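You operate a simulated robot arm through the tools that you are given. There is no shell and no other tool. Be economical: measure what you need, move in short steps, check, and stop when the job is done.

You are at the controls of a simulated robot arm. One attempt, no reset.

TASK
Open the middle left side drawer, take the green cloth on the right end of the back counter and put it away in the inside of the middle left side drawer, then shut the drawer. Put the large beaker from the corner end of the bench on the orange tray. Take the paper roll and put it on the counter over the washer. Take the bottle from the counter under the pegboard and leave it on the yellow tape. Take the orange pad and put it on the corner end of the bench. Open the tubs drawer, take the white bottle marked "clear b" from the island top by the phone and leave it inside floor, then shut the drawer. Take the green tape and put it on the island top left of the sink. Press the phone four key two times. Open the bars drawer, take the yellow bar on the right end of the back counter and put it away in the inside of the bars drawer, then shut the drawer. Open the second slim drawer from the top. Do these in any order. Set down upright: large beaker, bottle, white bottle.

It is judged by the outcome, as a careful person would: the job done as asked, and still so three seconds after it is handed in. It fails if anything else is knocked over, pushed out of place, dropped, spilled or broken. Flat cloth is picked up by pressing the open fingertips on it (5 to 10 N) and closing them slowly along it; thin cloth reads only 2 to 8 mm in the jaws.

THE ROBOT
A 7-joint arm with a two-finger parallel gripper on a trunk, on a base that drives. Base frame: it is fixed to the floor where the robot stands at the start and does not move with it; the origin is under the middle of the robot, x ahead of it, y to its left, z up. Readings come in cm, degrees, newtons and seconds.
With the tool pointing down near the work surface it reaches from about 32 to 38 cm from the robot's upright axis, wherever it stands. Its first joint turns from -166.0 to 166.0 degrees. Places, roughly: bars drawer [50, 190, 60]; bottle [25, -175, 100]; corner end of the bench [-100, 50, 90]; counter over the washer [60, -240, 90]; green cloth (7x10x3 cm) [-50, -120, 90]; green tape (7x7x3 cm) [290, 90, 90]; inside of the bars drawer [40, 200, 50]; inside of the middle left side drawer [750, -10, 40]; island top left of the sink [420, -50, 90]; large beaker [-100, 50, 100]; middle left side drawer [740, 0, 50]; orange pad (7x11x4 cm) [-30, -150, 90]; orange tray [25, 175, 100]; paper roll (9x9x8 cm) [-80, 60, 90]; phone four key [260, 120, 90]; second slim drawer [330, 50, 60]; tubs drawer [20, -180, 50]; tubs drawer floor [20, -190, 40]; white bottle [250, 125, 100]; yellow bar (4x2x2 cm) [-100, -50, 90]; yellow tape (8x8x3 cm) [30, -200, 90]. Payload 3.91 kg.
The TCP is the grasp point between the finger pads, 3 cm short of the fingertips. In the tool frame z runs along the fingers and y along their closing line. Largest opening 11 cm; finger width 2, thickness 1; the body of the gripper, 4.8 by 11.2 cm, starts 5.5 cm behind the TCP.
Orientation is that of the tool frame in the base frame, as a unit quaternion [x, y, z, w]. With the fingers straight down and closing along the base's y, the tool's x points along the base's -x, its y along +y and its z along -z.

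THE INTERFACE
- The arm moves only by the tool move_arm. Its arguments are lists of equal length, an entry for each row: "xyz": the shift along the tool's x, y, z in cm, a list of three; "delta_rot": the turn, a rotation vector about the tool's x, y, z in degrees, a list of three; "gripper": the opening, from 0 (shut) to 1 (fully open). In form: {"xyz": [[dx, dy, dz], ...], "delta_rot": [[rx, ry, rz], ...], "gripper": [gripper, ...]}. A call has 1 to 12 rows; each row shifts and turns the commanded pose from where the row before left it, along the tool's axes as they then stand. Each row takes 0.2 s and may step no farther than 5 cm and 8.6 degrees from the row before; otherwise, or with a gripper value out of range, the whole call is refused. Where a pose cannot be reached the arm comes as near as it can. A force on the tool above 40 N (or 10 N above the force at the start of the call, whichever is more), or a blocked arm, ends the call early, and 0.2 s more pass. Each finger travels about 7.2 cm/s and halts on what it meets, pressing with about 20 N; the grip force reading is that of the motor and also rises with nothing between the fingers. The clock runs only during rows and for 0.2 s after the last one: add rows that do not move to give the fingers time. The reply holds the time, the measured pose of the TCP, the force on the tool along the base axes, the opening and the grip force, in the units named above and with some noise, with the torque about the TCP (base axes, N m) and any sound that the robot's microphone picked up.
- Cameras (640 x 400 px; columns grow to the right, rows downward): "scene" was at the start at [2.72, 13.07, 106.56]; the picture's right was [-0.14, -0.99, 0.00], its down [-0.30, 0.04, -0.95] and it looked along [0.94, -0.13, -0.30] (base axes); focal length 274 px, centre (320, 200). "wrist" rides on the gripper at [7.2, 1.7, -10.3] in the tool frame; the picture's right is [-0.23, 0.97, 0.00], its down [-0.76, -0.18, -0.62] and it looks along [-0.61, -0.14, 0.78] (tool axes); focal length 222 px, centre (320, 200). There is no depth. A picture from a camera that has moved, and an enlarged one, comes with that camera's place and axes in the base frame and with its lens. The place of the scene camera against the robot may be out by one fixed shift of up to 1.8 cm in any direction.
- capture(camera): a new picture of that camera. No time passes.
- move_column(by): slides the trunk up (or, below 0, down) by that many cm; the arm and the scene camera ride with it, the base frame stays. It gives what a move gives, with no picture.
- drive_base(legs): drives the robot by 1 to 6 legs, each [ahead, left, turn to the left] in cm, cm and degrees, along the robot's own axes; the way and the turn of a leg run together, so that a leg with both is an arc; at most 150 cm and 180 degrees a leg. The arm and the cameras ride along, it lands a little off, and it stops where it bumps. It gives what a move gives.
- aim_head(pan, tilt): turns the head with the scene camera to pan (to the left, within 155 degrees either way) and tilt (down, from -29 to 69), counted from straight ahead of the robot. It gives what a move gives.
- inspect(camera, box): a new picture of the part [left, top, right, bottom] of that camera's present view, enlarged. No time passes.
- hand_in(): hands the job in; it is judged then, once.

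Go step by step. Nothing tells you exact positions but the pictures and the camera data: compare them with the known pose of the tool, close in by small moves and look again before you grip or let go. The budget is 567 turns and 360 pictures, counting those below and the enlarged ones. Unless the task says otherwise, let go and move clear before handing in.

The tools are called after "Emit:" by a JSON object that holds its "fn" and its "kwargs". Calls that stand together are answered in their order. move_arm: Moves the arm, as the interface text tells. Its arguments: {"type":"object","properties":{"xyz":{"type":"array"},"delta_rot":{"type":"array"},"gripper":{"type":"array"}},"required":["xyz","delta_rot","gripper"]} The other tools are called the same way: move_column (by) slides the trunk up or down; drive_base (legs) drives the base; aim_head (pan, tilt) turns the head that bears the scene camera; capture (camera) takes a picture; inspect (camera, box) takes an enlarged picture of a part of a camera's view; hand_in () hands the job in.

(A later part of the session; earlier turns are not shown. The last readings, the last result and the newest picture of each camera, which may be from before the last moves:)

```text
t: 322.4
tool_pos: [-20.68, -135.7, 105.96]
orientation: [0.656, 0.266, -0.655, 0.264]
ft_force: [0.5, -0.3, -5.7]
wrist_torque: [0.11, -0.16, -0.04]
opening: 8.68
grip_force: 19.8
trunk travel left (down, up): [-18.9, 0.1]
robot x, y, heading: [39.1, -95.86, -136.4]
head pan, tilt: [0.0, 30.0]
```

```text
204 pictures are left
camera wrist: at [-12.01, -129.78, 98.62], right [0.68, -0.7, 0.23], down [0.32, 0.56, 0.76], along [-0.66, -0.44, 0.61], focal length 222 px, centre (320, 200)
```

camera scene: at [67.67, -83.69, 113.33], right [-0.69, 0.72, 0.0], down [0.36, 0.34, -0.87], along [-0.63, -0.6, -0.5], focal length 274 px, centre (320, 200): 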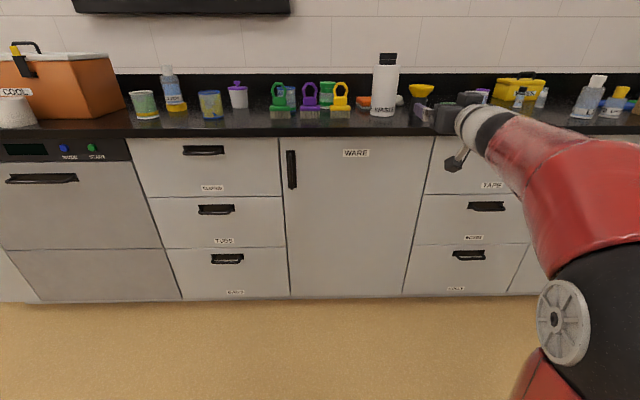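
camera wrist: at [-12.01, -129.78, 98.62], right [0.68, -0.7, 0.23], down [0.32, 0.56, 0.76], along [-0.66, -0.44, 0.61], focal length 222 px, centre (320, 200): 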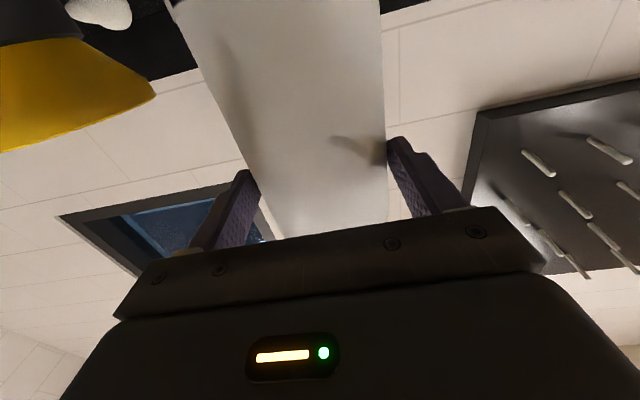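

WASTE is lifted (origin recorded). Carry it to the free spot where the bottle was (u≈129, v≈-104).

Emit:
{"fn": "drive_base", "kwargs": {"legs": [[-17, 0, 0], [0, 48, 0], [6, 0, 0]]}}

Emit:
{"fn": "inspect", "kwargs": {"camera": "scene", "box": [240, 30, 480, 180]}}

```text
t: 326.9
tool_pos: [20.01, -162.96, 105.87]
orientation: [0.658, 0.261, -0.657, 0.26]
ft_force: [1.3, 0.5, -6.0]
wrist_torque: [0.15, -0.16, 0.0]
opening: 8.68
grip_force: 20.1
trunk travel left (down, up): [-18.9, 0.1]
robot x, y, heading: [80.04, -123.42, -137.4]
head pan, tilt: [0.0, 30.0]
```

```text
2.67 times, centred on (360, 105) of scene
camera zoom: at [87.6, -138.21, 113.33], right [-0.68, 0.74, 0.0], down [0.37, 0.34, -0.87], along [-0.64, -0.59, -0.5], focal length 730 px, centre (213, 453)
```

zoom: 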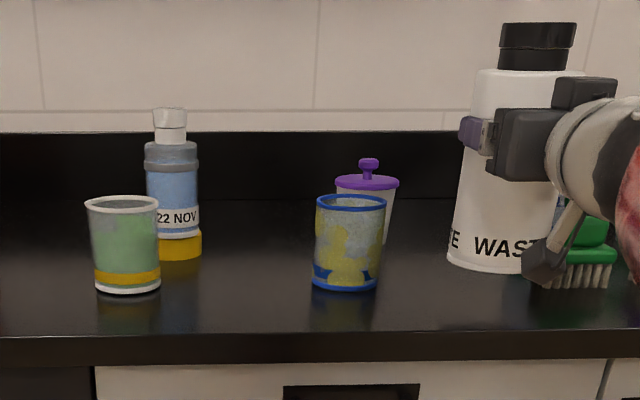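

Emit:
{"fn": "drive_base", "kwargs": {"legs": [[2.5, 0.5, 0]]}}

Emit:
{"fn": "move_arm", "kwargs": {"xyz": [[1.5, 0, 0], [1.5, 0, 0], [0.6, 0, 0], [0, 0, 0]], "delta_rot": [[0, 0, 0], [0, 0, 0], [0, 0, 0], [0, 0, 0]], "gripper": [0.65, 0.65, 0.65, 0.65]}}

Emit:
{"fn": "move_arm", "kwargs": {"xyz": [[0.4, 0, 0], [0, 0, 0]], "delta_rot": [[0, 0, 0], [0, 0, 0]], "gripper": [0.65, 0.65]}}

```text
t: 327.7
tool_pos: [18.3, -164.95, 105.86]
orientation: [0.658, 0.261, -0.657, 0.259]
ft_force: [0.2, 1.0, -5.7]
wrist_torque: [0.15, -0.14, 0.0]
opening: 8.65
grip_force: 20.4
trunk travel left (down, up): [-18.9, 0.1]
robot x, y, heading: [78.47, -125.76, -137.4]
head pan, tilt: [0.0, 30.0]
```

```text
t: 328.7
tool_pos: [18.4, -165.09, 102.26]
orientation: [0.658, 0.261, -0.657, 0.26]
ft_force: [-0.2, 0.5, -5.9]
wrist_torque: [0.11, -0.12, 0.01]
opening: 8.68
grip_force: 19.6
trunk travel left (down, up): [-18.9, 0.1]
robot x, y, heading: [78.72, -125.94, -137.3]
head pan, tilt: [0.0, 30.0]
```

```text
t: 329.3
tool_pos: [18.41, -164.96, 101.99]
orientation: [-0.657, -0.261, 0.658, -0.26]
ft_force: [-2.6, 0.1, 6.9]
wrist_torque: [-0.22, 0.08, 0.01]
opening: 8.64
grip_force: 19.8
trunk travel left (down, up): [-18.9, 0.1]
robot x, y, heading: [78.32, -126.06, -137.2]
head pan, tilt: [0.0, 30.0]
```

Emit:
{"fn": "move_arm", "kwargs": {"xyz": [[0, 0, 0], [0, 0, 0], [0, 0, 0], [0, 0, 0]], "delta_rot": [[0, 0, 0], [0, 0, 0], [0, 0, 0], [0, 0, 0]], "gripper": [0.8, 0.85, 0.9, 0.9]}}

Emit:
{"fn": "drive_base", "kwargs": {"legs": [[-22, 0, 0], [0, -44, 0]]}}

Emit:
{"fn": "capture", "kwargs": {"camera": "scene"}}

```text
t: 330.3
tool_pos: [18.42, -165.01, 101.77]
orientation: [0.658, 0.261, -0.657, 0.259]
ft_force: [-0.1, 0.6, 1.0]
wrist_torque: [0.01, -0.02, 0.0]
opening: 9.89
grip_force: 0.1
trunk travel left (down, up): [-18.9, 0.1]
robot x, y, heading: [78.62, -125.71, -137.1]
head pan, tilt: [0.0, 30.0]
```

```text
t: 334.2
tool_pos: [5.88, -118.89, 101.91]
orientation: [0.657, 0.264, -0.656, 0.262]
ft_force: [0.2, 0.1, 0.2]
wrist_torque: [-0.02, 0.02, 0.02]
opening: 9.9
grip_force: 0.1
trunk travel left (down, up): [-18.9, 0.1]
robot x, y, heading: [65.44, -78.9, -136.7]
head pan, tilt: [0.0, 30.0]
```

```text
202 pictures are left
camera scene: at [73.25, -93.44, 113.33], right [-0.68, 0.73, 0.0], down [0.36, 0.34, -0.87], along [-0.63, -0.59, -0.5], focal length 274 px, centre (320, 200)
```

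scene: 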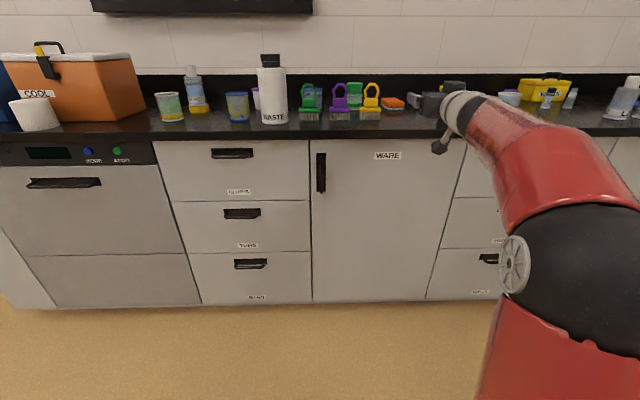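

WASTE stands safely aside. Now return to 45° tilt, and turn to the pad's axis (≈233°).

Emit:
{"fn": "move_arm", "kwargs": {"xyz": [[0, 0, -4], [0, 0, -4], [0, 0, 0], [0, 0, 0], [0, 0, 0], [0, 0, 0], [0, 0, 0], [0, 0, 0], [0, 0, 0]], "delta_rot": [[0, 0, 0], [0, 0, 0], [0, 7.5, 0], [0, 7.5, 0], [0, 7.5, 0], [0, 7.5, 0], [0, 7.5, 0], [0, 7.5, 0], [0, 0, 0]], "gripper": [0.9, 0.9, 0.9, 0.9, 0.9, 0.9, 0.9, 0.9, 0.9]}}

Emit:
{"fn": "drive_base", "kwargs": {"legs": [[0, 0, 9.5]]}}

Emit:
{"fn": "capture", "kwargs": {"camera": "wrist"}}

```text
t: 336.2
tool_pos: [11.7, -113.37, 101.66]
orientation: [0.858, 0.344, -0.354, 0.141]
ft_force: [0.2, 0.1, 0.1]
wrist_torque: [0.02, 0.02, 0.01]
opening: 9.93
grip_force: 0.0
trunk travel left (down, up): [-18.9, 0.1]
robot x, y, heading: [65.43, -78.84, -136.8]
head pan, tilt: [0.0, 30.0]
```

```text
t: 337.3
tool_pos: [18.06, -121.7, 101.83]
orientation: [0.826, 0.414, -0.342, 0.17]
ft_force: [-0.5, 0.2, 0.9]
wrist_torque: [0.0, 0.02, 0.0]
opening: 9.91
grip_force: 0.1
trunk travel left (down, up): [-18.9, 0.1]
robot x, y, heading: [65.58, -78.99, -127.1]
head pan, tilt: [0.0, 30.0]
```

```text
201 pictures are left
camera wrist: at [26.88, -112.83, 104.03], right [0.68, -0.71, 0.16], down [-0.2, 0.03, 0.98], along [-0.7, -0.7, -0.13], focal length 222 px, centre (320, 200)
```

wrist: 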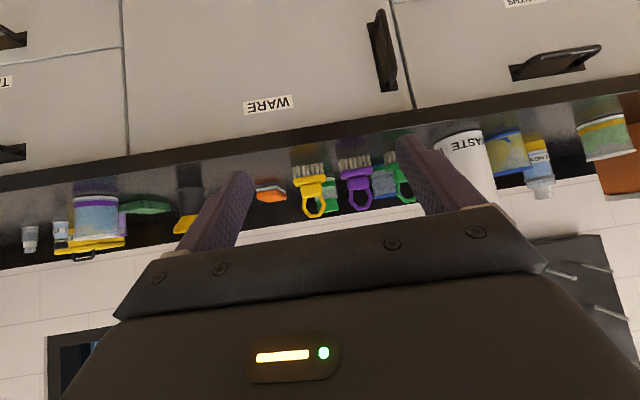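

Emit:
{"fn": "drive_base", "kwargs": {"legs": [[0, -22.4, 0], [26, 0, 0]]}}

Emit:
{"fn": "capture", "kwargs": {"camera": "wrist"}}

```text
t: 340.5
tool_pos: [-15.75, -129.49, 101.86]
orientation: [0.825, 0.415, -0.342, 0.171]
ft_force: [-1.1, 0.3, -0.2]
wrist_torque: [0.0, 0.0, 0.0]
opening: 9.91
grip_force: 0.1
trunk travel left (down, up): [-18.9, 0.1]
robot x, y, heading: [31.71, -87.02, -127.2]
head pan, tilt: [0.0, 30.0]
```

```text
200 pictures are left
camera wrist: at [-6.99, -120.54, 104.04], right [0.69, -0.71, 0.16], down [-0.2, 0.03, 0.98], along [-0.7, -0.7, -0.13], focal length 222 px, centre (320, 200)
```

wrist: 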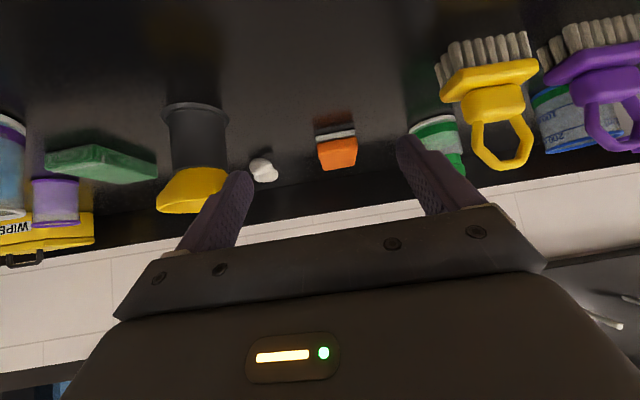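

The pad is end-on and aligned, 19 cm ahead, 1.1 cm left. Drive 18 cm, correct left, then check.

Emit:
{"fn": "drive_base", "kwargs": {"legs": [[17, 1.1, 0]]}}

Emit:
{"fn": "capture", "kwargs": {"camera": "wrist"}}

```text
t: 342.0
tool_pos: [-25.54, -143.64, 101.93]
orientation: [0.826, 0.414, -0.342, 0.17]
ft_force: [0.5, 0.6, 0.2]
wrist_torque: [-0.02, 0.01, -0.03]
opening: 9.9
grip_force: 0.1
trunk travel left (down, up): [-18.9, 0.1]
robot x, y, heading: [22.06, -101.18, -127.1]
head pan, tilt: [0.0, 30.0]
```

```text
199 pictures are left
camera wrist: at [-16.65, -134.72, 104.04], right [0.68, -0.71, 0.16], down [-0.2, 0.03, 0.98], along [-0.7, -0.7, -0.12], focal length 222 px, centre (320, 200)
```

wrist: 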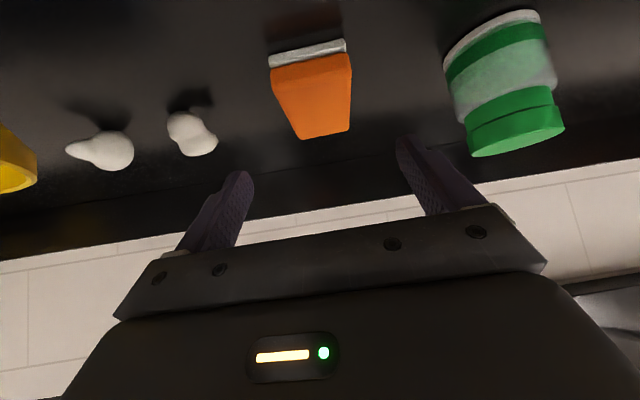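

Well lined up. Descend with fingers astride the pad.

Emit:
{"fn": "move_arm", "kwargs": {"xyz": [[1.1, 0.3, 3.0], [1.1, 0.3, 3.0], [1.1, 0, 3.0], [0, 0, 0]], "delta_rot": [[0, 0, 0], [0, 0, 0], [0, 0, 0], [0, 0, 0]], "gripper": [0.9, 0.9, 0.9, 0.9]}}

Emit:
{"fn": "capture", "kwargs": {"camera": "wrist"}}

```text
t: 343.0
tool_pos: [-27.67, -147.25, 93.19]
orientation: [0.827, 0.413, -0.342, 0.17]
ft_force: [0.4, 0.2, -0.1]
wrist_torque: [0.0, 0.02, 0.0]
opening: 9.9
grip_force: 0.0
trunk travel left (down, up): [-18.9, 0.1]
robot x, y, heading: [21.83, -100.87, -127.6]
head pan, tilt: [0.0, 30.0]
```

```text
198 pictures are left
camera wrist: at [-18.72, -138.31, 95.45], right [0.68, -0.71, 0.16], down [-0.2, 0.03, 0.98], along [-0.7, -0.7, -0.12], focal length 222 px, centre (320, 200)
```

wrist: 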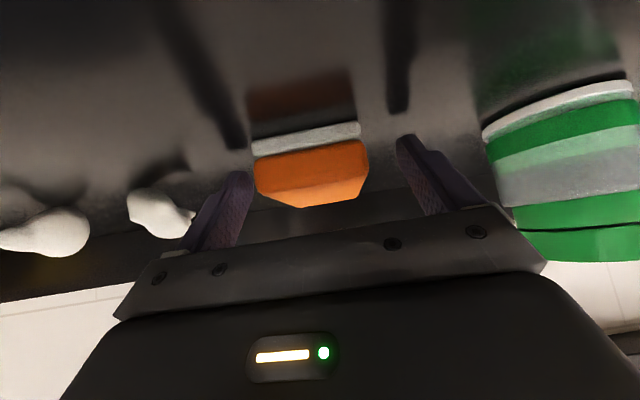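

The near face is only at the TCP; push 2.5 cm further, then close.

Emit:
{"fn": "move_arm", "kwargs": {"xyz": [[-0.9, 0, 0.9], [-0.9, 0, 0.9], [0, 0, 0], [0, 0, 0], [0, 0, 0], [0, 0, 0], [0, 0, 0], [0, 0, 0]], "delta_rot": [[0, 0, 0], [0, 0, 0], [0, 0, 0], [0, 0, 0], [0, 0, 0], [0, 0, 0], [0, 0, 0], [0, 0, 0]], "gripper": [0.9, 0.9, 0.8, 0.7, 0.6, 0.5, 0.4, 0.35]}}

Emit:
{"fn": "capture", "kwargs": {"camera": "wrist"}}

```text
t: 344.8
tool_pos: [-29.04, -149.1, 93.14]
orientation: [0.827, 0.413, -0.342, 0.17]
ft_force: [0.1, 0.5, 0.2]
wrist_torque: [0.01, 0.05, -0.06]
opening: 6.44
grip_force: 20.3
trunk travel left (down, up): [-18.9, 0.1]
robot x, y, heading: [22.61, -101.14, -127.5]
head pan, tilt: [0.0, 30.0]
```

```text
197 pictures are left
camera wrist: at [-20.14, -140.24, 95.34], right [0.68, -0.71, 0.16], down [-0.2, 0.03, 0.98], along [-0.7, -0.7, -0.12], focal length 222 px, centre (320, 200)
```

wrist: 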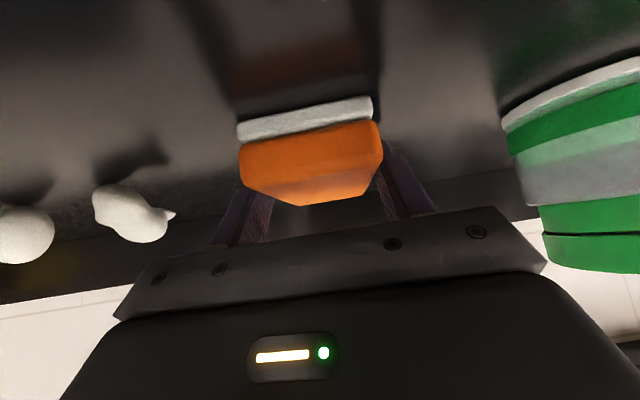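

Gripped at 6.4 cm. Lift and back out straight.

Emit:
{"fn": "move_arm", "kwargs": {"xyz": [[-1.6, 0, -1.6], [-1.6, 0, -1.6], [-1.6, 0, -1.6], [-1.2, 0, -1.2], [0, 0, 0]], "delta_rot": [[0, 0, 0], [0, 0, 0], [0, 0, 0], [0, 0, 0], [0, 0, 0]], "gripper": [0.4, 0.4, 0.4, 0.4, 0.4]}}

Emit:
{"fn": "drive_base", "kwargs": {"legs": [[-45, 0, 0]]}}

Emit:
{"fn": "capture", "kwargs": {"camera": "wrist"}}

```text
t: 346.0
tool_pos: [-28.87, -148.95, 101.12]
orientation: [0.827, 0.413, -0.342, 0.17]
ft_force: [-0.3, -0.4, 0.1]
wrist_torque: [0.04, -0.04, 0.05]
opening: 6.41
grip_force: 20.1
out of reach, approached as far as the arm can: row 4
trunk travel left (down, up): [-18.9, 0.1]
robot x, y, heading: [22.24, -101.36, -127.5]
head pan, tilt: [0.0, 30.0]
```

```text
t: 348.7
tool_pos: [-1.95, -113.67, 101.31]
orientation: [0.827, 0.412, -0.342, 0.169]
ft_force: [1.1, -0.2, -1.0]
wrist_torque: [0.02, -0.03, 0.03]
opening: 6.37
grip_force: 20.0
trunk travel left (down, up): [-18.9, 0.1]
robot x, y, heading: [48.83, -66.11, -127.7]
head pan, tilt: [0.0, 30.0]
```

```text
196 pictures are left
camera wrist: at [6.91, -104.74, 103.43], right [0.68, -0.72, 0.16], down [-0.2, 0.03, 0.98], along [-0.7, -0.7, -0.13], focal length 222 px, centre (320, 200)
```

wrist: 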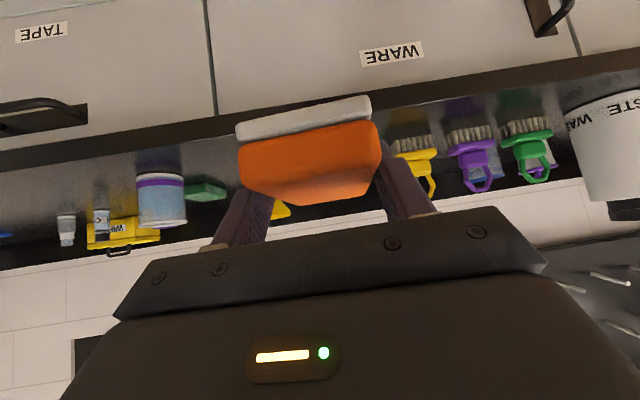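

Pad secured. Turn to face the bench and drive toward the free spot where the large beaker stood.

Emit:
{"fn": "drive_base", "kwargs": {"legs": [[0, 0, -96.3], [75, 22.3, 0]]}}

Emit:
{"fn": "capture", "kwargs": {"camera": "scene"}}

Emit:
{"fn": "capture", "kwargs": {"camera": "wrist"}}

```text
t: 356.9
tool_pos: [-62.01, 26.31, 101.31]
orientation: [0.858, -0.344, -0.355, -0.143]
ft_force: [0.1, -0.2, -0.4]
wrist_torque: [-0.03, 0.01, 0.0]
opening: 6.33
grip_force: 20.3
trunk travel left (down, up): [-18.9, 0.1]
robot x, y, heading: [-20.56, -29.96, 135.8]
head pan, tilt: [0.0, 30.0]
```

```text
195 pictures are left
camera scene: at [-33.99, -39.82, 113.33], right [0.7, 0.72, 0.0], down [0.36, -0.35, -0.87], along [-0.62, 0.6, -0.5], focal length 274 px, centre (320, 200)
```

scene: 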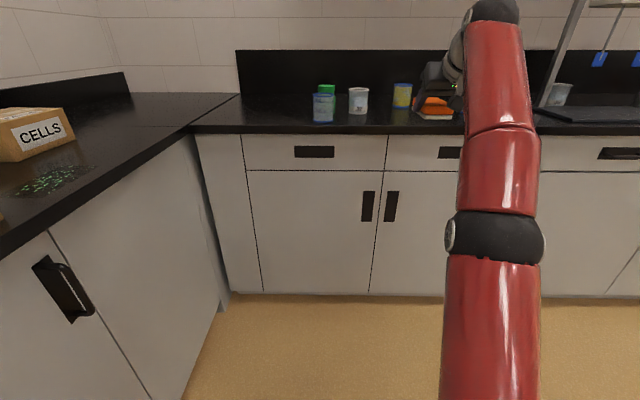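

```text
194 pictures are left
camera wrist: at [-54.18, 16.44, 103.43], right [-0.79, -0.59, 0.16], down [0.05, 0.2, 0.98], along [-0.61, 0.78, -0.13], focal length 222 px, centre (320, 200)
```

wrist: 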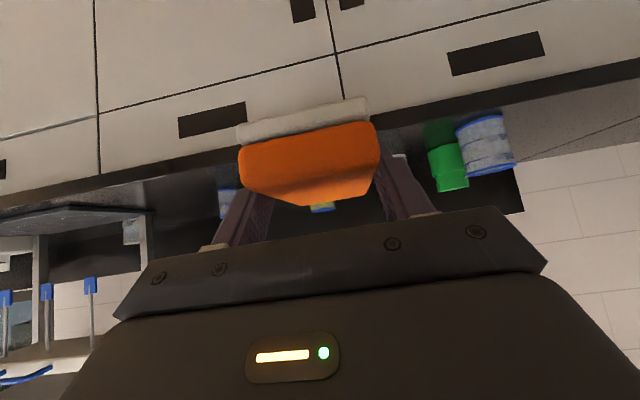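

Emit:
{"fn": "drive_base", "kwargs": {"legs": [[32, 0.9, 0]]}}

Emit:
{"fn": "inspect", "kwargs": {"camera": "scene", "box": [280, 40, 520, 190]}}

Emit:
{"fn": "capture", "kwargs": {"camera": "wrist"}}

```text
t: 359.1
tool_pos: [-85.62, 47.64, 101.23]
orientation: [0.858, -0.341, -0.355, -0.143]
ft_force: [0.6, -0.4, -0.8]
wrist_torque: [-0.01, -0.03, -0.02]
opening: 6.35
grip_force: 20.0
trunk travel left (down, up): [-18.9, 0.1]
robot x, y, heading: [-44.04, -8.3, 135.9]
head pan, tilt: [0.0, 30.0]
```

```text
2.67 times, centred on (400, 115) of scene
camera zoom: at [-57.32, -18.42, 113.33], right [0.69, 0.72, 0.0], down [0.36, -0.35, -0.87], along [-0.62, 0.6, -0.5], focal length 730 px, centre (107, 427)
```

zoom: 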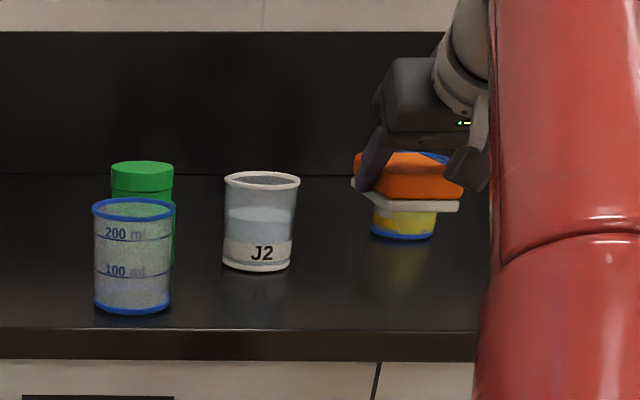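

```text
192 pictures are left
camera wrist: at [-77.7, 37.76, 103.44], right [-0.79, -0.6, 0.16], down [0.05, 0.2, 0.98], along [-0.61, 0.78, -0.13], focal length 222 px, centre (320, 200)
```

wrist: 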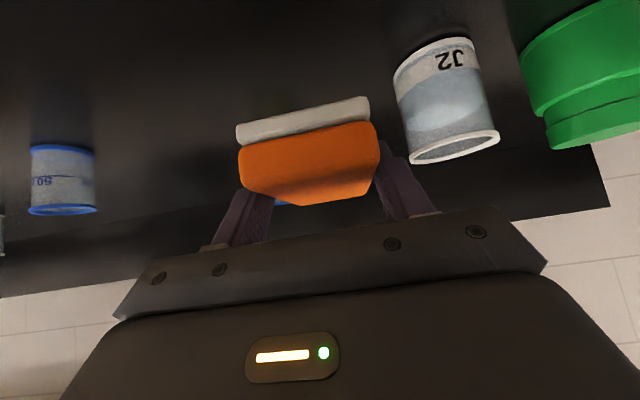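

Clear of J2 and ~2.5 cm short of the yellow beaker. Lower the pad with the trunk.

Emit:
{"fn": "move_column", "kwargs": {"by": -7.4}}

Emit:
{"fn": "capture", "kwargs": {"camera": "wrist"}}

Emit:
{"fn": "move_column", "kwargs": {"by": -0.5}}

```text
t: 360.2
tool_pos: [-85.49, 47.57, 93.85]
orientation: [0.859, -0.342, -0.354, -0.142]
ft_force: [-0.9, 0.6, -0.9]
wrist_torque: [0.01, -0.01, -0.01]
opening: 6.35
grip_force: 20.0
trunk travel left (down, up): [-11.5, 7.5]
robot x, y, heading: [-44.06, -8.11, 136.2]
head pan, tilt: [0.0, 30.0]
```

```text
191 pictures are left
camera wrist: at [-77.7, 37.76, 96.04], right [-0.79, -0.6, 0.16], down [0.05, 0.2, 0.98], along [-0.61, 0.78, -0.13], focal length 222 px, centre (320, 200)
```

wrist: 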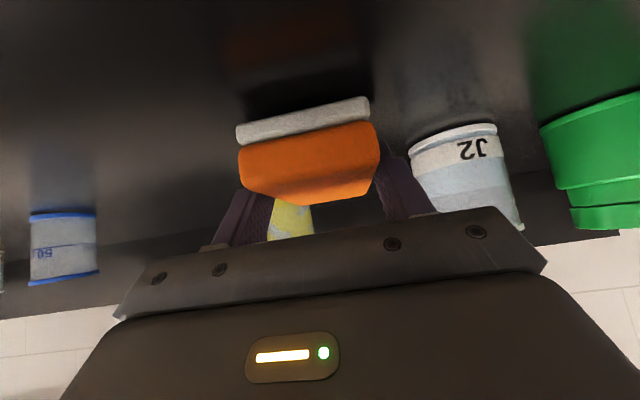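

```text
t: 360.7
tool_pos: [-85.59, 47.58, 93.31]
orientation: [0.859, -0.342, -0.355, -0.142]
ft_force: [-0.1, 0.1, -0.4]
wrist_torque: [-0.03, -0.06, 0.01]
opening: 6.37
grip_force: 20.1
trunk travel left (down, up): [-11.0, 8.0]
robot x, y, heading: [-43.91, -8.32, 136.1]
head pan, tilt: [0.0, 30.0]
```

Emit:
{"fn": "move_column", "kwargs": {"by": -0.4}}

Emit:
{"fn": "move_arm", "kwargs": {"xyz": [[0, 0, 0], [0, 0, 0], [0, 0, 0], [0, 0, 0]], "delta_rot": [[0, 0, 0], [0, 0, 0], [0, 0, 0], [0, 0, 0]], "gripper": [0.6, 0.7, 0.75, 0.75]}}

Emit:
{"fn": "drive_base", "kwargs": {"legs": [[-30, 0, 0]]}}

Emit:
{"fn": "capture", "kwargs": {"camera": "wrist"}}

```text
t: 361.3
tool_pos: [-85.56, 47.59, 93.09]
orientation: [0.858, -0.341, -0.356, -0.143]
ft_force: [-3.1, 4.6, 11.9]
wrist_torque: [0.11, -0.47, 0.2]
opening: 6.35
grip_force: 19.8
trunk travel left (down, up): [-10.6, 8.4]
robot x, y, heading: [-43.89, -8.17, 135.9]
head pan, tilt: [0.0, 30.0]
```

```text
t: 362.3
tool_pos: [-85.53, 47.55, 93.01]
orientation: [0.858, -0.342, -0.355, -0.143]
ft_force: [0.2, 1.3, 0.5]
wrist_torque: [0.02, -0.01, -0.03]
opening: 8.25
grip_force: 0.1
trunk travel left (down, up): [-10.6, 8.4]
robot x, y, heading: [-43.72, -8.14, 136.1]
head pan, tilt: [0.0, 30.0]
```

```text
t: 364.3
tool_pos: [-64.13, 26.92, 93.0]
orientation: [0.858, -0.344, -0.354, -0.143]
ft_force: [-0.5, 0.9, -0.2]
wrist_torque: [-0.01, 0.01, 0.0]
opening: 8.25
grip_force: 0.1
trunk travel left (down, up): [-10.6, 8.4]
robot x, y, heading: [-22.46, -29.23, 135.6]
head pan, tilt: [0.0, 30.0]
```

```text
190 pictures are left
camera wrist: at [-56.19, 17.12, 95.13], right [-0.79, -0.59, 0.16], down [0.05, 0.2, 0.98], along [-0.61, 0.78, -0.13], focal length 222 px, centre (320, 200)
```

wrist: 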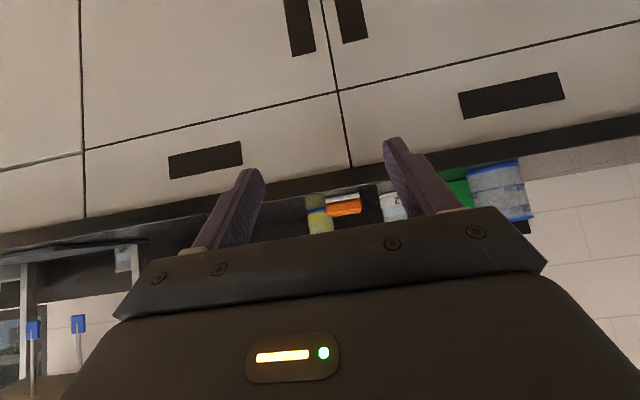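

Pad is on the bench. Now put WASTE back: go to the level posture again, then drive to it.

Emit:
{"fn": "move_arm", "kwargs": {"xyz": [[3.4, 2, 2.2], [3.4, 2, 2.2], [3.4, 2, 2.2], [0, 2, 0], [0, 0, 0], [0, 0, 0], [0, 0, 0], [0, 0, 0], [0, 0, 0], [0, 0, 0], [0, 0, 0]], "delta_rot": [[0, 0, 0], [0, 0, 0], [0, 0, 0], [0, 0, 0], [0, -7.5, 0], [0, -7.5, 0], [0, -7.5, 0], [0, -7.5, 0], [0, -7.5, 0], [0, -7.5, 0], [0, 0, 0]], "gripper": [1, 1, 1, 1, 1, 1, 1, 1, 1, 1, 1]}}

Emit:
{"fn": "move_column", "kwargs": {"by": 8.3}}

Emit:
{"fn": "move_arm", "kwargs": {"xyz": [[-4, 0, 0], [-4, 0, 0], [-3, 0, 0], [0, 0, 0]], "delta_rot": [[0, 0, 0], [0, 0, 0], [0, 0, 0], [0, 0, 0]], "gripper": [1, 1, 1, 1]}}

```text
t: 366.7
tool_pos: [-68.44, 19.42, 80.64]
orientation: [0.657, -0.262, -0.657, -0.263]
ft_force: [-0.2, -0.1, 0.0]
wrist_torque: [0.01, 0.02, 0.05]
opening: 10.98
grip_force: 0.0
out of reach, approached as far as the arm can: row 8, 9
trunk travel left (down, up): [-10.6, 8.4]
robot x, y, heading: [-22.19, -29.42, 135.9]
head pan, tilt: [0.0, 30.0]
```

```text
t: 367.9
tool_pos: [-68.33, 19.41, 88.95]
orientation: [0.657, -0.262, -0.656, -0.263]
ft_force: [0.1, -1.4, 0.2]
wrist_torque: [0.0, -0.01, -0.01]
opening: 10.99
grip_force: 0.0
trunk travel left (down, up): [-18.9, 0.1]
robot x, y, heading: [-22.52, -29.06, 136.0]
head pan, tilt: [0.0, 30.0]
```

```text
t: 368.9
tool_pos: [-68.23, 19.41, 99.82]
orientation: [0.657, -0.263, -0.656, -0.263]
ft_force: [0.0, 0.1, -0.3]
wrist_torque: [0.04, 0.03, -0.01]
opening: 11.0
grip_force: 0.1
trunk travel left (down, up): [-18.9, 0.1]
robot x, y, heading: [-22.39, -29.31, 135.9]
head pan, tilt: [0.0, 30.0]
```

Emit:
{"fn": "drive_base", "kwargs": {"legs": [[-20, -35, 0], [0, 0, 87.6]]}}

```text
t: 375.1
tool_pos: [-35.42, -61.09, 99.74]
orientation: [0.659, 0.258, -0.659, 0.257]
ft_force: [-0.3, -0.2, -0.2]
wrist_torque: [0.04, 0.03, -0.02]
opening: 11.03
grip_force: 0.0
trunk travel left (down, up): [-18.9, 0.1]
robot x, y, heading: [16.23, -18.83, -138.0]
head pan, tilt: [0.0, 30.0]
```

Emit:
{"fn": "drive_base", "kwargs": {"legs": [[0, 110.8, 1.5], [5, 0, 0]]}}

Emit:
{"fn": "capture", "kwargs": {"camera": "wrist"}}

```text
t: 381.4
tool_pos: [38.3, -148.88, 99.78]
orientation: [0.656, 0.263, -0.656, 0.263]
ft_force: [-0.4, 0.6, 0.5]
wrist_torque: [-0.03, -0.03, -0.02]
opening: 10.98
grip_force: 0.1
trunk travel left (down, up): [-18.9, 0.1]
robot x, y, heading: [89.16, -105.78, -137.0]
head pan, tilt: [0.0, 30.0]
```

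```text
189 pictures are left
camera wrist: at [47.0, -142.95, 92.48], right [0.67, -0.71, 0.23], down [0.33, 0.56, 0.76], along [-0.66, -0.44, 0.61], focal length 222 px, centre (320, 200)
```

wrist: 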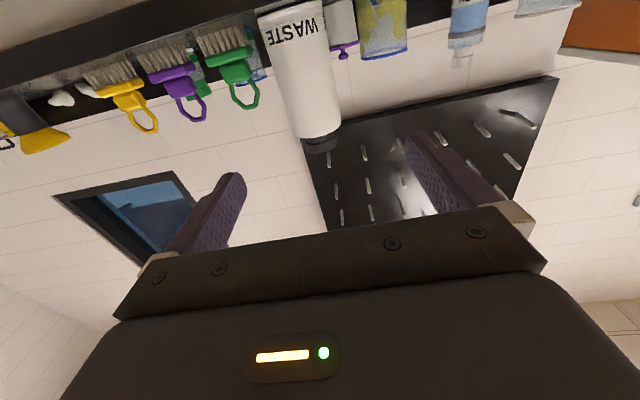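

Emit:
{"fn": "drive_base", "kwargs": {"legs": [[0, -1.9, 0], [18, 0, 0]]}}

Emit:
{"fn": "move_arm", "kwargs": {"xyz": [[-2, 0, 0], [0, 0, 0]], "delta_rot": [[0, 0, 0], [0, 0, 0]], "gripper": [0.95, 0.95]}}

Emit:
{"fn": "capture", "kwargs": {"camera": "wrist"}}

```text
t: 383.2
tool_pos: [23.72, -159.52, 99.75]
orientation: [0.657, 0.263, -0.657, 0.26]
ft_force: [0.1, -0.1, -1.2]
wrist_torque: [-0.01, -0.01, -0.01]
opening: 11.0
grip_force: 0.1
trunk travel left (down, up): [-18.9, 0.1]
robot x, y, heading: [74.07, -116.54, -137.1]
head pan, tilt: [0.0, 30.0]
```

```text
t: 383.9
tool_pos: [23.7, -159.46, 101.68]
orientation: [0.657, 0.262, -0.657, 0.261]
ft_force: [0.6, 0.0, 0.7]
wrist_torque: [0.03, -0.01, 0.05]
opening: 10.45
grip_force: 0.0
trunk travel left (down, up): [-18.9, 0.1]
robot x, y, heading: [74.71, -116.49, -137.4]
head pan, tilt: [0.0, 30.0]
```

```text
188 pictures are left
camera wrist: at [32.47, -153.64, 94.44], right [0.67, -0.71, 0.23], down [0.33, 0.56, 0.76], along [-0.67, -0.44, 0.61], focal length 222 px, centre (320, 200)
```

wrist: 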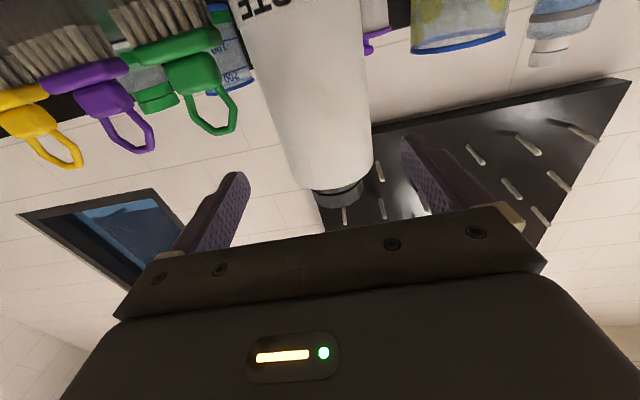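

Emit:
{"fn": "move_arm", "kwargs": {"xyz": [[0, 0.4, 2.5], [0, 0, 2.5], [0, 0, 2.4], [0, 0, 0], [0, 0, 0], [0, 0, 0], [0, 0, 0]], "delta_rot": [[0, 0, 0], [0, 0, 0], [0, 0, 0], [0, 0, 0], [0, 0, 0], [0, 0, 0], [0, 0, 0]], "gripper": [0.95, 0.95, 0.95, 0.88, 0.8, 0.73, 0.7]}}

Emit:
{"fn": "move_arm", "kwargs": {"xyz": [[-2, 0, 0], [-2, 0, 0], [0, 0, 0]], "delta_rot": [[0, 0, 0], [0, 0, 0], [0, 0, 0]], "gripper": [0.65, 0.65, 0.65]}}

Emit:
{"fn": "capture", "kwargs": {"camera": "wrist"}}

```text
t: 385.4
tool_pos: [18.72, -164.95, 101.84]
orientation: [0.657, 0.262, -0.657, 0.261]
ft_force: [-2.6, 1.9, 1.2]
wrist_torque: [-0.03, 0.04, -0.1]
opening: 8.46
grip_force: 20.5
trunk travel left (down, up): [-18.9, 0.1]
robot x, y, heading: [74.8, -116.75, -137.0]
head pan, tilt: [0.0, 30.0]
```

```text
t: 386.2
tool_pos: [18.72, -165.03, 105.64]
orientation: [0.658, 0.262, -0.656, 0.26]
ft_force: [-0.5, 0.2, -6.4]
wrist_torque: [0.18, -0.14, -0.01]
opening: 8.43
grip_force: 19.6
trunk travel left (down, up): [-18.9, 0.1]
robot x, y, heading: [74.53, -116.44, -137.1]
head pan, tilt: [0.0, 30.0]
```

```text
187 pictures are left
camera wrist: at [27.46, -159.15, 98.45], right [0.67, -0.71, 0.23], down [0.33, 0.56, 0.76], along [-0.67, -0.44, 0.6], focal length 222 px, centre (320, 200)
```

wrist: 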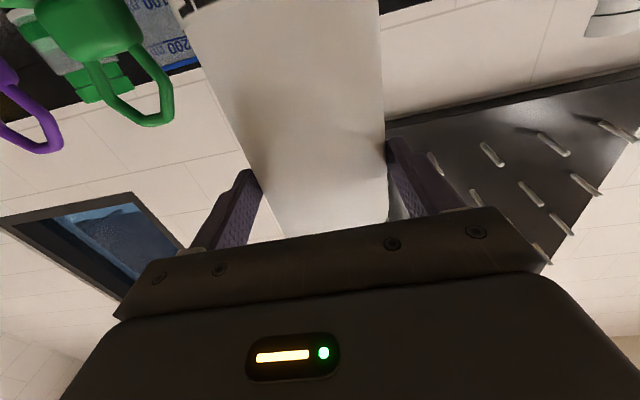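

Emit:
{"fn": "drive_base", "kwargs": {"legs": [[-17, 0, 0], [0, -48.3, 0], [15, 0, 0]]}}

Emit:
{"fn": "inspect", "kwargs": {"camera": "scene", "box": [240, 30, 480, 180]}}

```text
t: 391.1
tool_pos: [-11.88, -128.56, 105.73]
orientation: [0.657, 0.263, -0.656, 0.262]
ft_force: [0.1, 0.2, -6.7]
wrist_torque: [0.13, -0.15, 0.01]
opening: 8.43
grip_force: 20.0
trunk travel left (down, up): [-18.9, 0.1]
robot x, y, heading: [43.76, -79.56, -136.5]
head pan, tilt: [0.0, 30.0]
```

```text
2.67 times, centred on (360, 105) of scene
camera zoom: at [51.53, -94.21, 113.33], right [-0.68, 0.73, 0.0], down [0.37, 0.34, -0.87], along [-0.63, -0.59, -0.5], focal length 730 px, centre (213, 453)
```

zoom: 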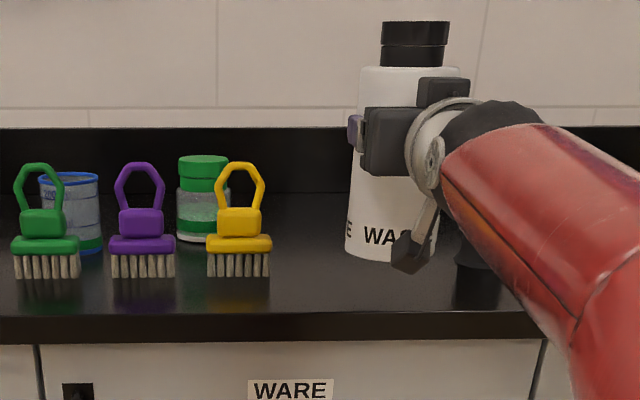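

Emit:
{"fn": "drive_base", "kwargs": {"legs": [[10.8, -0.85, 0]]}}

```text
t: 392.3
tool_pos: [-20.49, -135.16, 105.64]
orientation: [0.658, 0.262, -0.657, 0.26]
ft_force: [0.4, 0.0, -5.1]
wrist_torque: [0.16, -0.16, 0.03]
opening: 8.43
grip_force: 19.7
trunk travel left (down, up): [-18.9, 0.1]
robot x, y, heading: [34.84, -86.17, -137.2]
head pan, tilt: [0.0, 30.0]
```

Emit:
{"fn": "move_arm", "kwargs": {"xyz": [[1.5, 0.3, 0], [1.5, 0, 0], [0.5, 0, 0], [0, 0, 0]], "delta_rot": [[0, 0, 0], [0, 0, 0], [0, 0, 0], [0, 0, 0]], "gripper": [0.65, 0.65, 0.65, 0.65]}}

Emit:
{"fn": "move_arm", "kwargs": {"xyz": [[0.4, 0, 0], [0, 0, 0]], "delta_rot": [[0, 0, 0], [0, 0, 0]], "gripper": [0.65, 0.65]}}

```text
t: 393.3
tool_pos: [-20.35, -135.49, 102.17]
orientation: [0.658, 0.263, -0.656, 0.261]
ft_force: [0.1, -0.3, -6.2]
wrist_torque: [0.16, -0.13, 0.02]
opening: 8.42
grip_force: 19.4
trunk travel left (down, up): [-18.9, 0.1]
robot x, y, heading: [35.41, -86.77, -137.0]
head pan, tilt: [0.0, 30.0]
```

```text
t: 393.9
tool_pos: [-20.34, -135.54, 101.84]
orientation: [0.658, 0.261, -0.657, 0.26]
ft_force: [-0.3, 0.6, -4.6]
wrist_torque: [0.04, -0.06, -0.05]
opening: 8.45
grip_force: 19.9
trunk travel left (down, up): [-18.9, 0.1]
robot x, y, heading: [35.23, -86.58, -137.0]
head pan, tilt: [0.0, 30.0]
```

Emit:
{"fn": "move_arm", "kwargs": {"xyz": [[0.25, 0, 0], [0, 0, 0], [0, 0, 0], [0, 0, 0], [0, 0, 0], [0, 0, 0]], "delta_rot": [[0, 0, 0], [0, 0, 0], [0, 0, 0], [0, 0, 0], [0, 0, 0], [0, 0, 0]], "gripper": [0.65, 0.65, 0.8, 0.85, 0.95, 1]}}

Emit:
{"fn": "drive_base", "kwargs": {"legs": [[-25, 0, 0]]}}

Emit:
{"fn": "capture", "kwargs": {"camera": "scene"}}

```text
t: 395.3
tool_pos: [-20.23, -135.48, 101.61]
orientation: [0.657, 0.262, -0.657, 0.261]
ft_force: [-0.5, -0.3, -0.5]
wrist_torque: [-0.04, 0.0, -0.02]
opening: 11.01
grip_force: 0.1
trunk travel left (down, up): [-18.9, 0.1]
robot x, y, heading: [35.42, -86.48, -137.1]
head pan, tilt: [0.0, 30.0]
```

```text
t: 397.1
tool_pos: [-2.1, -118.7, 101.53]
orientation: [0.657, 0.265, -0.655, 0.262]
ft_force: [-0.1, 0.4, 1.0]
wrist_torque: [-0.01, 0.0, 0.02]
opening: 11.02
grip_force: 0.0
trunk travel left (down, up): [-18.9, 0.1]
robot x, y, heading: [53.43, -69.89, -137.0]
head pan, tilt: [0.0, 30.0]
```

```text
185 pictures are left
camera scene: at [61.18, -84.08, 113.33], right [-0.68, 0.73, 0.0], down [0.37, 0.34, -0.87], along [-0.63, -0.59, -0.5], focal length 274 px, centre (320, 200)
```

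scene: 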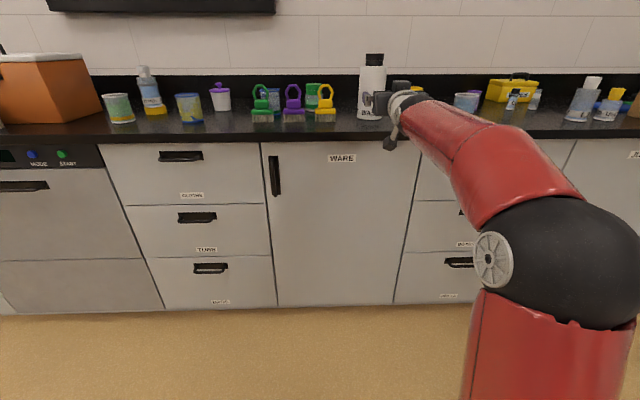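

WASTE is back in its place. I'm in the level posture, so next open the TUBS drawer: roll the gripper, lower, and slide left.

Emit:
{"fn": "move_arm", "kwargs": {"xyz": [[0, 0, 0], [0, 0, 0], [0, 0, 0], [0, 0, 0], [0, 0, 0], [0, 0, 0], [0, 0, 0], [0, 0, 0], [0, 0, 0], [0, 0, 0], [0, 0, 0], [0, 0, 0]], "delta_rot": [[0, 0, -8.2], [0, 0, -8.2], [0, 0, -8.2], [0, 0, -8.2], [0, 0, -8.2], [0, 0, -8.2], [0, 0, -8.2], [0, 0, -8.2], [0, 0, -8.2], [0, 0, -8.2], [0, 0, -8], [0, 0, 0]], "gripper": [1, 1, 1, 1, 1, 1, 1, 1, 1, 1, 1, 1]}}

Emit:
{"fn": "move_column", "kwargs": {"by": -18.7}}

Emit:
{"fn": "drive_base", "kwargs": {"legs": [[-10, 56, 1.5]]}}

Emit:
{"fn": "move_arm", "kwargs": {"xyz": [[0, 4, 0], [0, 4, 0], [0, 4, 0], [0, 4, 0], [0, 4, 0], [0, 0, 0]], "delta_rot": [[0, 0, 0], [0, 0, 0], [0, 0, 0], [0, 0, 0], [0, 0, 0], [0, 0, 0]], "gripper": [1, 1, 1, 1, 1, 1]}}

Emit:
{"fn": "capture", "kwargs": {"camera": "wrist"}}

Emit:
{"fn": "capture", "kwargs": {"camera": "scene"}}

```text
t: 399.7
tool_pos: [-2.14, -118.75, 101.62]
orientation: [0.279, 0.651, -0.648, -0.28]
ft_force: [0.5, -0.2, -0.4]
wrist_torque: [0.02, -0.03, 0.02]
opening: 10.99
grip_force: 0.1
trunk travel left (down, up): [-18.9, 0.1]
robot x, y, heading: [53.88, -69.25, -137.2]
head pan, tilt: [0.0, 30.0]
```

```text
t: 401.8
tool_pos: [-2.02, -118.6, 82.94]
orientation: [0.278, 0.651, -0.649, -0.28]
ft_force: [-0.1, -0.4, 0.9]
wrist_torque: [0.0, -0.05, -0.03]
opening: 11.02
grip_force: 0.0
trunk travel left (down, up): [-0.2, 18.8]
robot x, y, heading: [53.49, -69.32, -136.9]
head pan, tilt: [0.0, 30.0]
```

```text
t: 405.0
tool_pos: [44.59, -152.9, 82.81]
orientation: [0.272, 0.653, -0.652, -0.273]
ft_force: [-0.1, -0.6, -0.1]
wrist_torque: [0.01, 0.01, -0.02]
opening: 10.99
grip_force: 0.0
trunk travel left (down, up): [-0.2, 18.8]
robot x, y, heading: [99.2, -103.23, -136.1]
head pan, tilt: [0.0, 30.0]
```

```text
t: 406.4
tool_pos: [44.72, -152.65, 62.82]
orientation: [0.272, 0.654, -0.651, -0.274]
ft_force: [0.5, -0.1, 0.2]
wrist_torque: [-0.01, -0.05, 0.01]
opening: 11.0
grip_force: 0.0
trunk travel left (down, up): [-0.2, 18.8]
robot x, y, heading: [99.23, -102.7, -136.0]
head pan, tilt: [0.0, 30.0]
```

```text
184 pictures are left
camera wrist: at [47.03, -140.28, 61.12], right [0.16, -0.16, -0.97], down [0.98, -0.11, 0.18], along [-0.13, -0.98, 0.14], focal length 222 px, centre (320, 200)
```

wrist: 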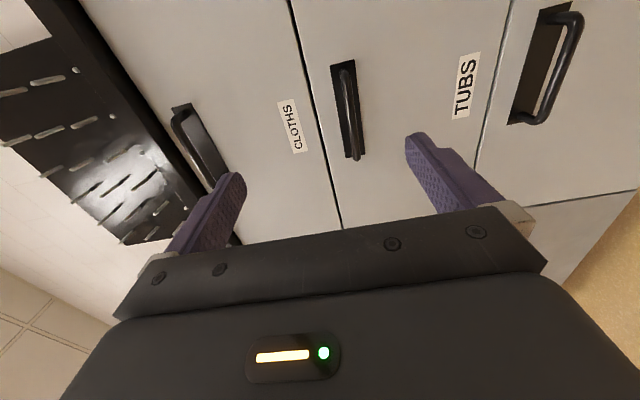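

```text
183 pictures are left
camera scene: at [107.06, -117.06, 94.63], right [-0.7, 0.72, 0.0], down [0.36, 0.35, -0.87], along [-0.62, -0.6, -0.5], focal length 274 px, centre (320, 200)
```

scene: 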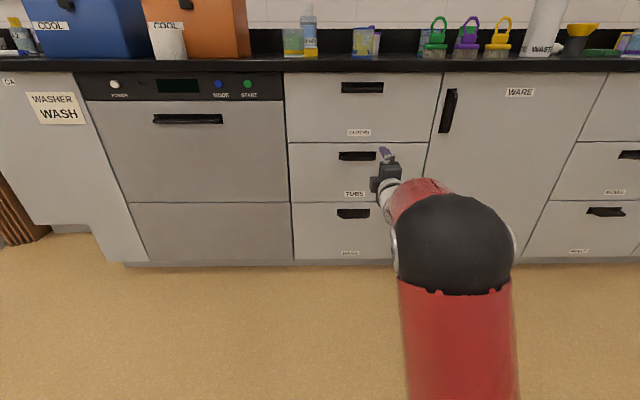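

TUBS bar is ~17 cm ahead and ~3.4 cm lower. Adjust and advance with the base.

Emit:
{"fn": "move_arm", "kwargs": {"xyz": [[-0.9, 3.4, 0], [0, 0, 0]], "delta_rot": [[0, 0, 0], [0, 0, 0]], "gripper": [1, 1]}}

Emit:
{"fn": "drive_base", "kwargs": {"legs": [[11, 0, 0]]}}

Emit:
{"fn": "capture", "kwargs": {"camera": "wrist"}}

```text
t: 407.0
tool_pos: [45.27, -153.45, 59.62]
orientation: [0.272, 0.653, -0.651, -0.273]
ft_force: [0.5, -0.4, -0.3]
wrist_torque: [0.01, -0.01, 0.0]
opening: 10.99
grip_force: 0.0
trunk travel left (down, up): [-0.2, 18.8]
robot x, y, heading: [98.73, -102.84, -135.9]
head pan, tilt: [0.0, 30.0]
```

```text
t: 408.2
tool_pos: [37.12, -161.12, 59.57]
orientation: [0.273, 0.653, -0.651, -0.273]
ft_force: [-0.6, 0.5, 0.8]
wrist_torque: [-0.01, 0.03, 0.02]
opening: 11.03
grip_force: 0.0
trunk travel left (down, up): [-0.2, 18.8]
robot x, y, heading: [91.01, -110.47, -136.0]
head pan, tilt: [0.0, 30.0]
```

```text
182 pictures are left
camera wrist: at [39.5, -148.61, 57.89], right [0.16, -0.16, -0.97], down [0.98, -0.11, 0.18], along [-0.13, -0.98, 0.14], focal length 222 px, centre (320, 200)
```

wrist: 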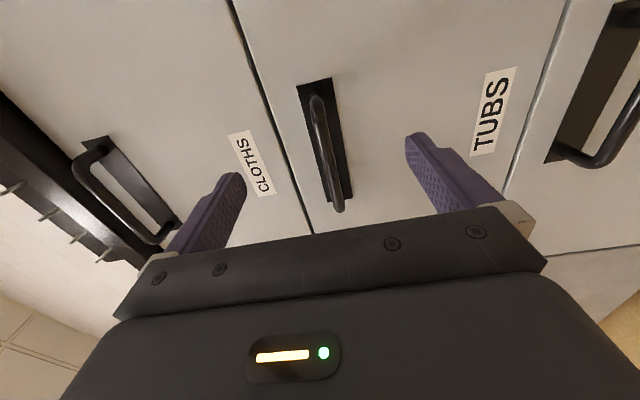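

Emit:
{"fn": "move_arm", "kwargs": {"xyz": [[0, 0.35, 2.6], [0, 0, 2.6], [0, 0, 0], [0, 0, 0], [0, 0, 0], [0, 0, 0], [0, 0, 0], [0, 0, 0]], "delta_rot": [[0, 0, 0], [0, 0, 0], [0, 0, 0], [0, 0, 0], [0, 0, 0], [0, 0, 0], [0, 0, 0], [0, 0, 0]], "gripper": [1, 1, 1, 0.7, 0.4, 0.2, 0, 0]}}

Emit:
{"fn": "capture", "kwargs": {"camera": "wrist"}}

```text
t: 410.0
tool_pos: [33.41, -164.58, 59.34]
orientation: [0.272, 0.653, -0.652, -0.274]
ft_force: [-1.1, -0.4, 4.8]
wrist_torque: [-0.13, 0.02, 0.03]
opening: 1.17
grip_force: 45.1
trunk travel left (down, up): [-0.2, 18.8]
robot x, y, heading: [91.01, -110.75, -136.0]
head pan, tilt: [0.0, 30.0]
```

```text
181 pictures are left
camera wrist: at [35.85, -152.17, 57.59], right [0.16, -0.16, -0.97], down [0.98, -0.11, 0.18], along [-0.13, -0.98, 0.14], focal length 222 px, centre (320, 200)
```

wrist: 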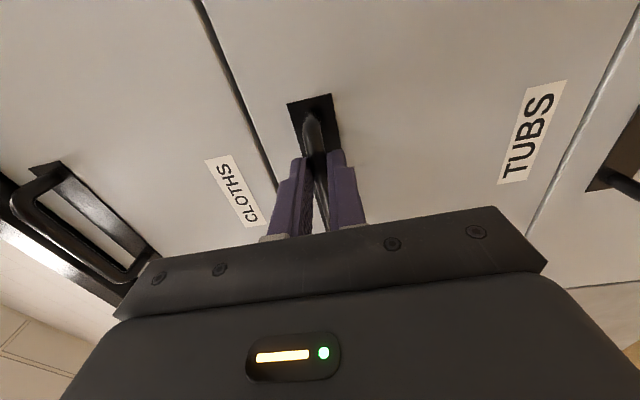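

Gripped the TUBS handle. Pull it open about 30 cm, release and look inside.

Emit:
{"fn": "drive_base", "kwargs": {"legs": [[-15, 0, 0], [-15, 0, 0]]}}

Emit:
{"fn": "move_arm", "kwargs": {"xyz": [[0, 0, 0], [0, 0, 0], [0, 0, 0], [0, 0, 0], [0, 0, -4], [0, 0, -4], [0, 0, 0]], "delta_rot": [[0, 0, 0], [0, 0, 0], [0, 0, 0], [0, 0, 0], [0, 0, 0], [0, 0, 0], [0, 0, 0]], "gripper": [0.2, 0.5, 0.8, 1, 1, 1, 1]}}

Emit:
{"fn": "capture", "kwargs": {"camera": "scene"}}

```text
t: 412.3
tool_pos: [54.62, -143.56, 59.32]
orientation: [0.276, 0.651, -0.651, -0.275]
ft_force: [-15.9, 17.5, 10.6]
wrist_torque: [-0.25, 0.12, -0.79]
opening: 1.18
grip_force: 44.8
trunk travel left (down, up): [-0.2, 18.8]
robot x, y, heading: [112.41, -89.97, -136.2]
head pan, tilt: [0.0, 30.0]
```

```text
t: 413.9
tool_pos: [60.25, -138.07, 59.26]
orientation: [0.275, 0.652, -0.65, -0.276]
ft_force: [-0.7, 0.0, 0.2]
wrist_torque: [0.0, -0.01, -0.02]
opening: 10.99
grip_force: 0.1
trunk travel left (down, up): [-0.2, 18.8]
robot x, y, heading: [112.18, -90.12, -135.8]
head pan, tilt: [0.0, 30.0]
```

```text
180 pictures are left
camera scene: at [120.43, -104.11, 94.63], right [-0.69, 0.72, 0.0], down [0.36, 0.35, -0.87], along [-0.62, -0.6, -0.5], focal length 274 px, centre (320, 200)
```

scene: 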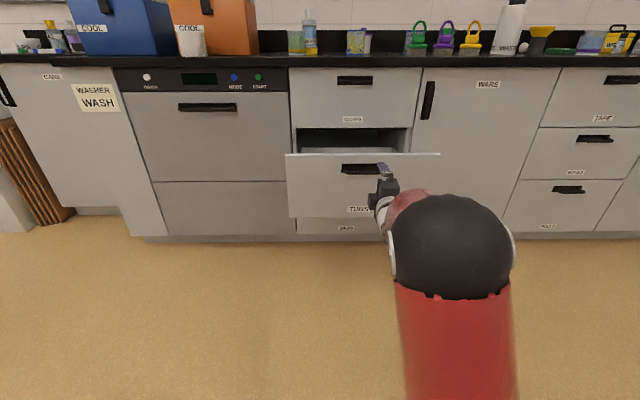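

TUBS drawer is open. While the gripper is still level and rolled, I'll also open the slim drawer on the island: turn around and cross the aisle.

Emit:
{"fn": "drive_base", "kwargs": {"legs": [[-15, 0, 0], [0, 0, 180], [115, -55, 0]]}}

Emit:
{"fn": "aim_head", "kwargs": {"pan": 0, "tilt": 15}}

Emit:
{"fn": "capture", "kwargs": {"camera": "scene"}}

```text
t: 425.6
tool_pos: [230.09, -15.81, 59.22]
orientation: [0.649, -0.279, 0.281, -0.649]
ft_force: [-19.8, -18.9, 9.4]
wrist_torque: [-0.67, 0.64, 0.27]
opening: 10.87
grip_force: 0.0
trunk travel left (down, up): [-0.2, 18.8]
robot x, y, heading: [177.41, -62.71, 42.8]
head pan, tilt: [0.0, 30.0]
stopped in leg 3: the force on the tool passed its limit at 458 N (the readings are from after the stop); the commanded pose is now the measured one
```

```text
t: 426.4
tool_pos: [230.07, -15.73, 59.26]
orientation: [0.649, -0.28, 0.281, -0.649]
ft_force: [-32.1, -27.4, 12.2]
wrist_torque: [-0.27, 0.34, 0.46]
opening: 10.87
grip_force: 0.1
trunk travel left (down, up): [-0.2, 18.8]
robot x, y, heading: [177.39, -62.86, 42.6]
head pan, tilt: [0.0, 15.0]
```

```text
179 pictures are left
camera scene: at [168.73, -50.17, 97.06], right [0.68, -0.74, 0.0], down [-0.19, -0.17, -0.97], along [0.71, 0.65, -0.26], focal length 274 px, centre (320, 200)
```

scene: 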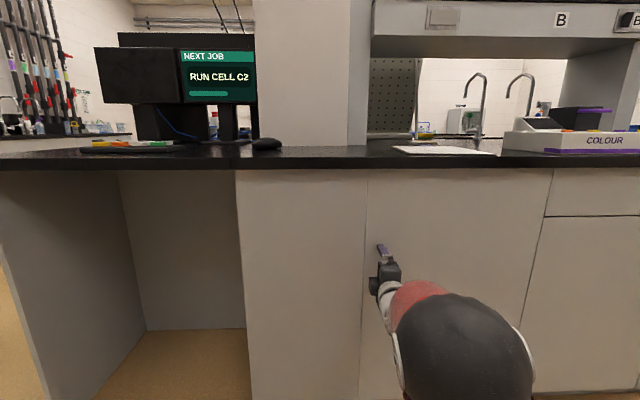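

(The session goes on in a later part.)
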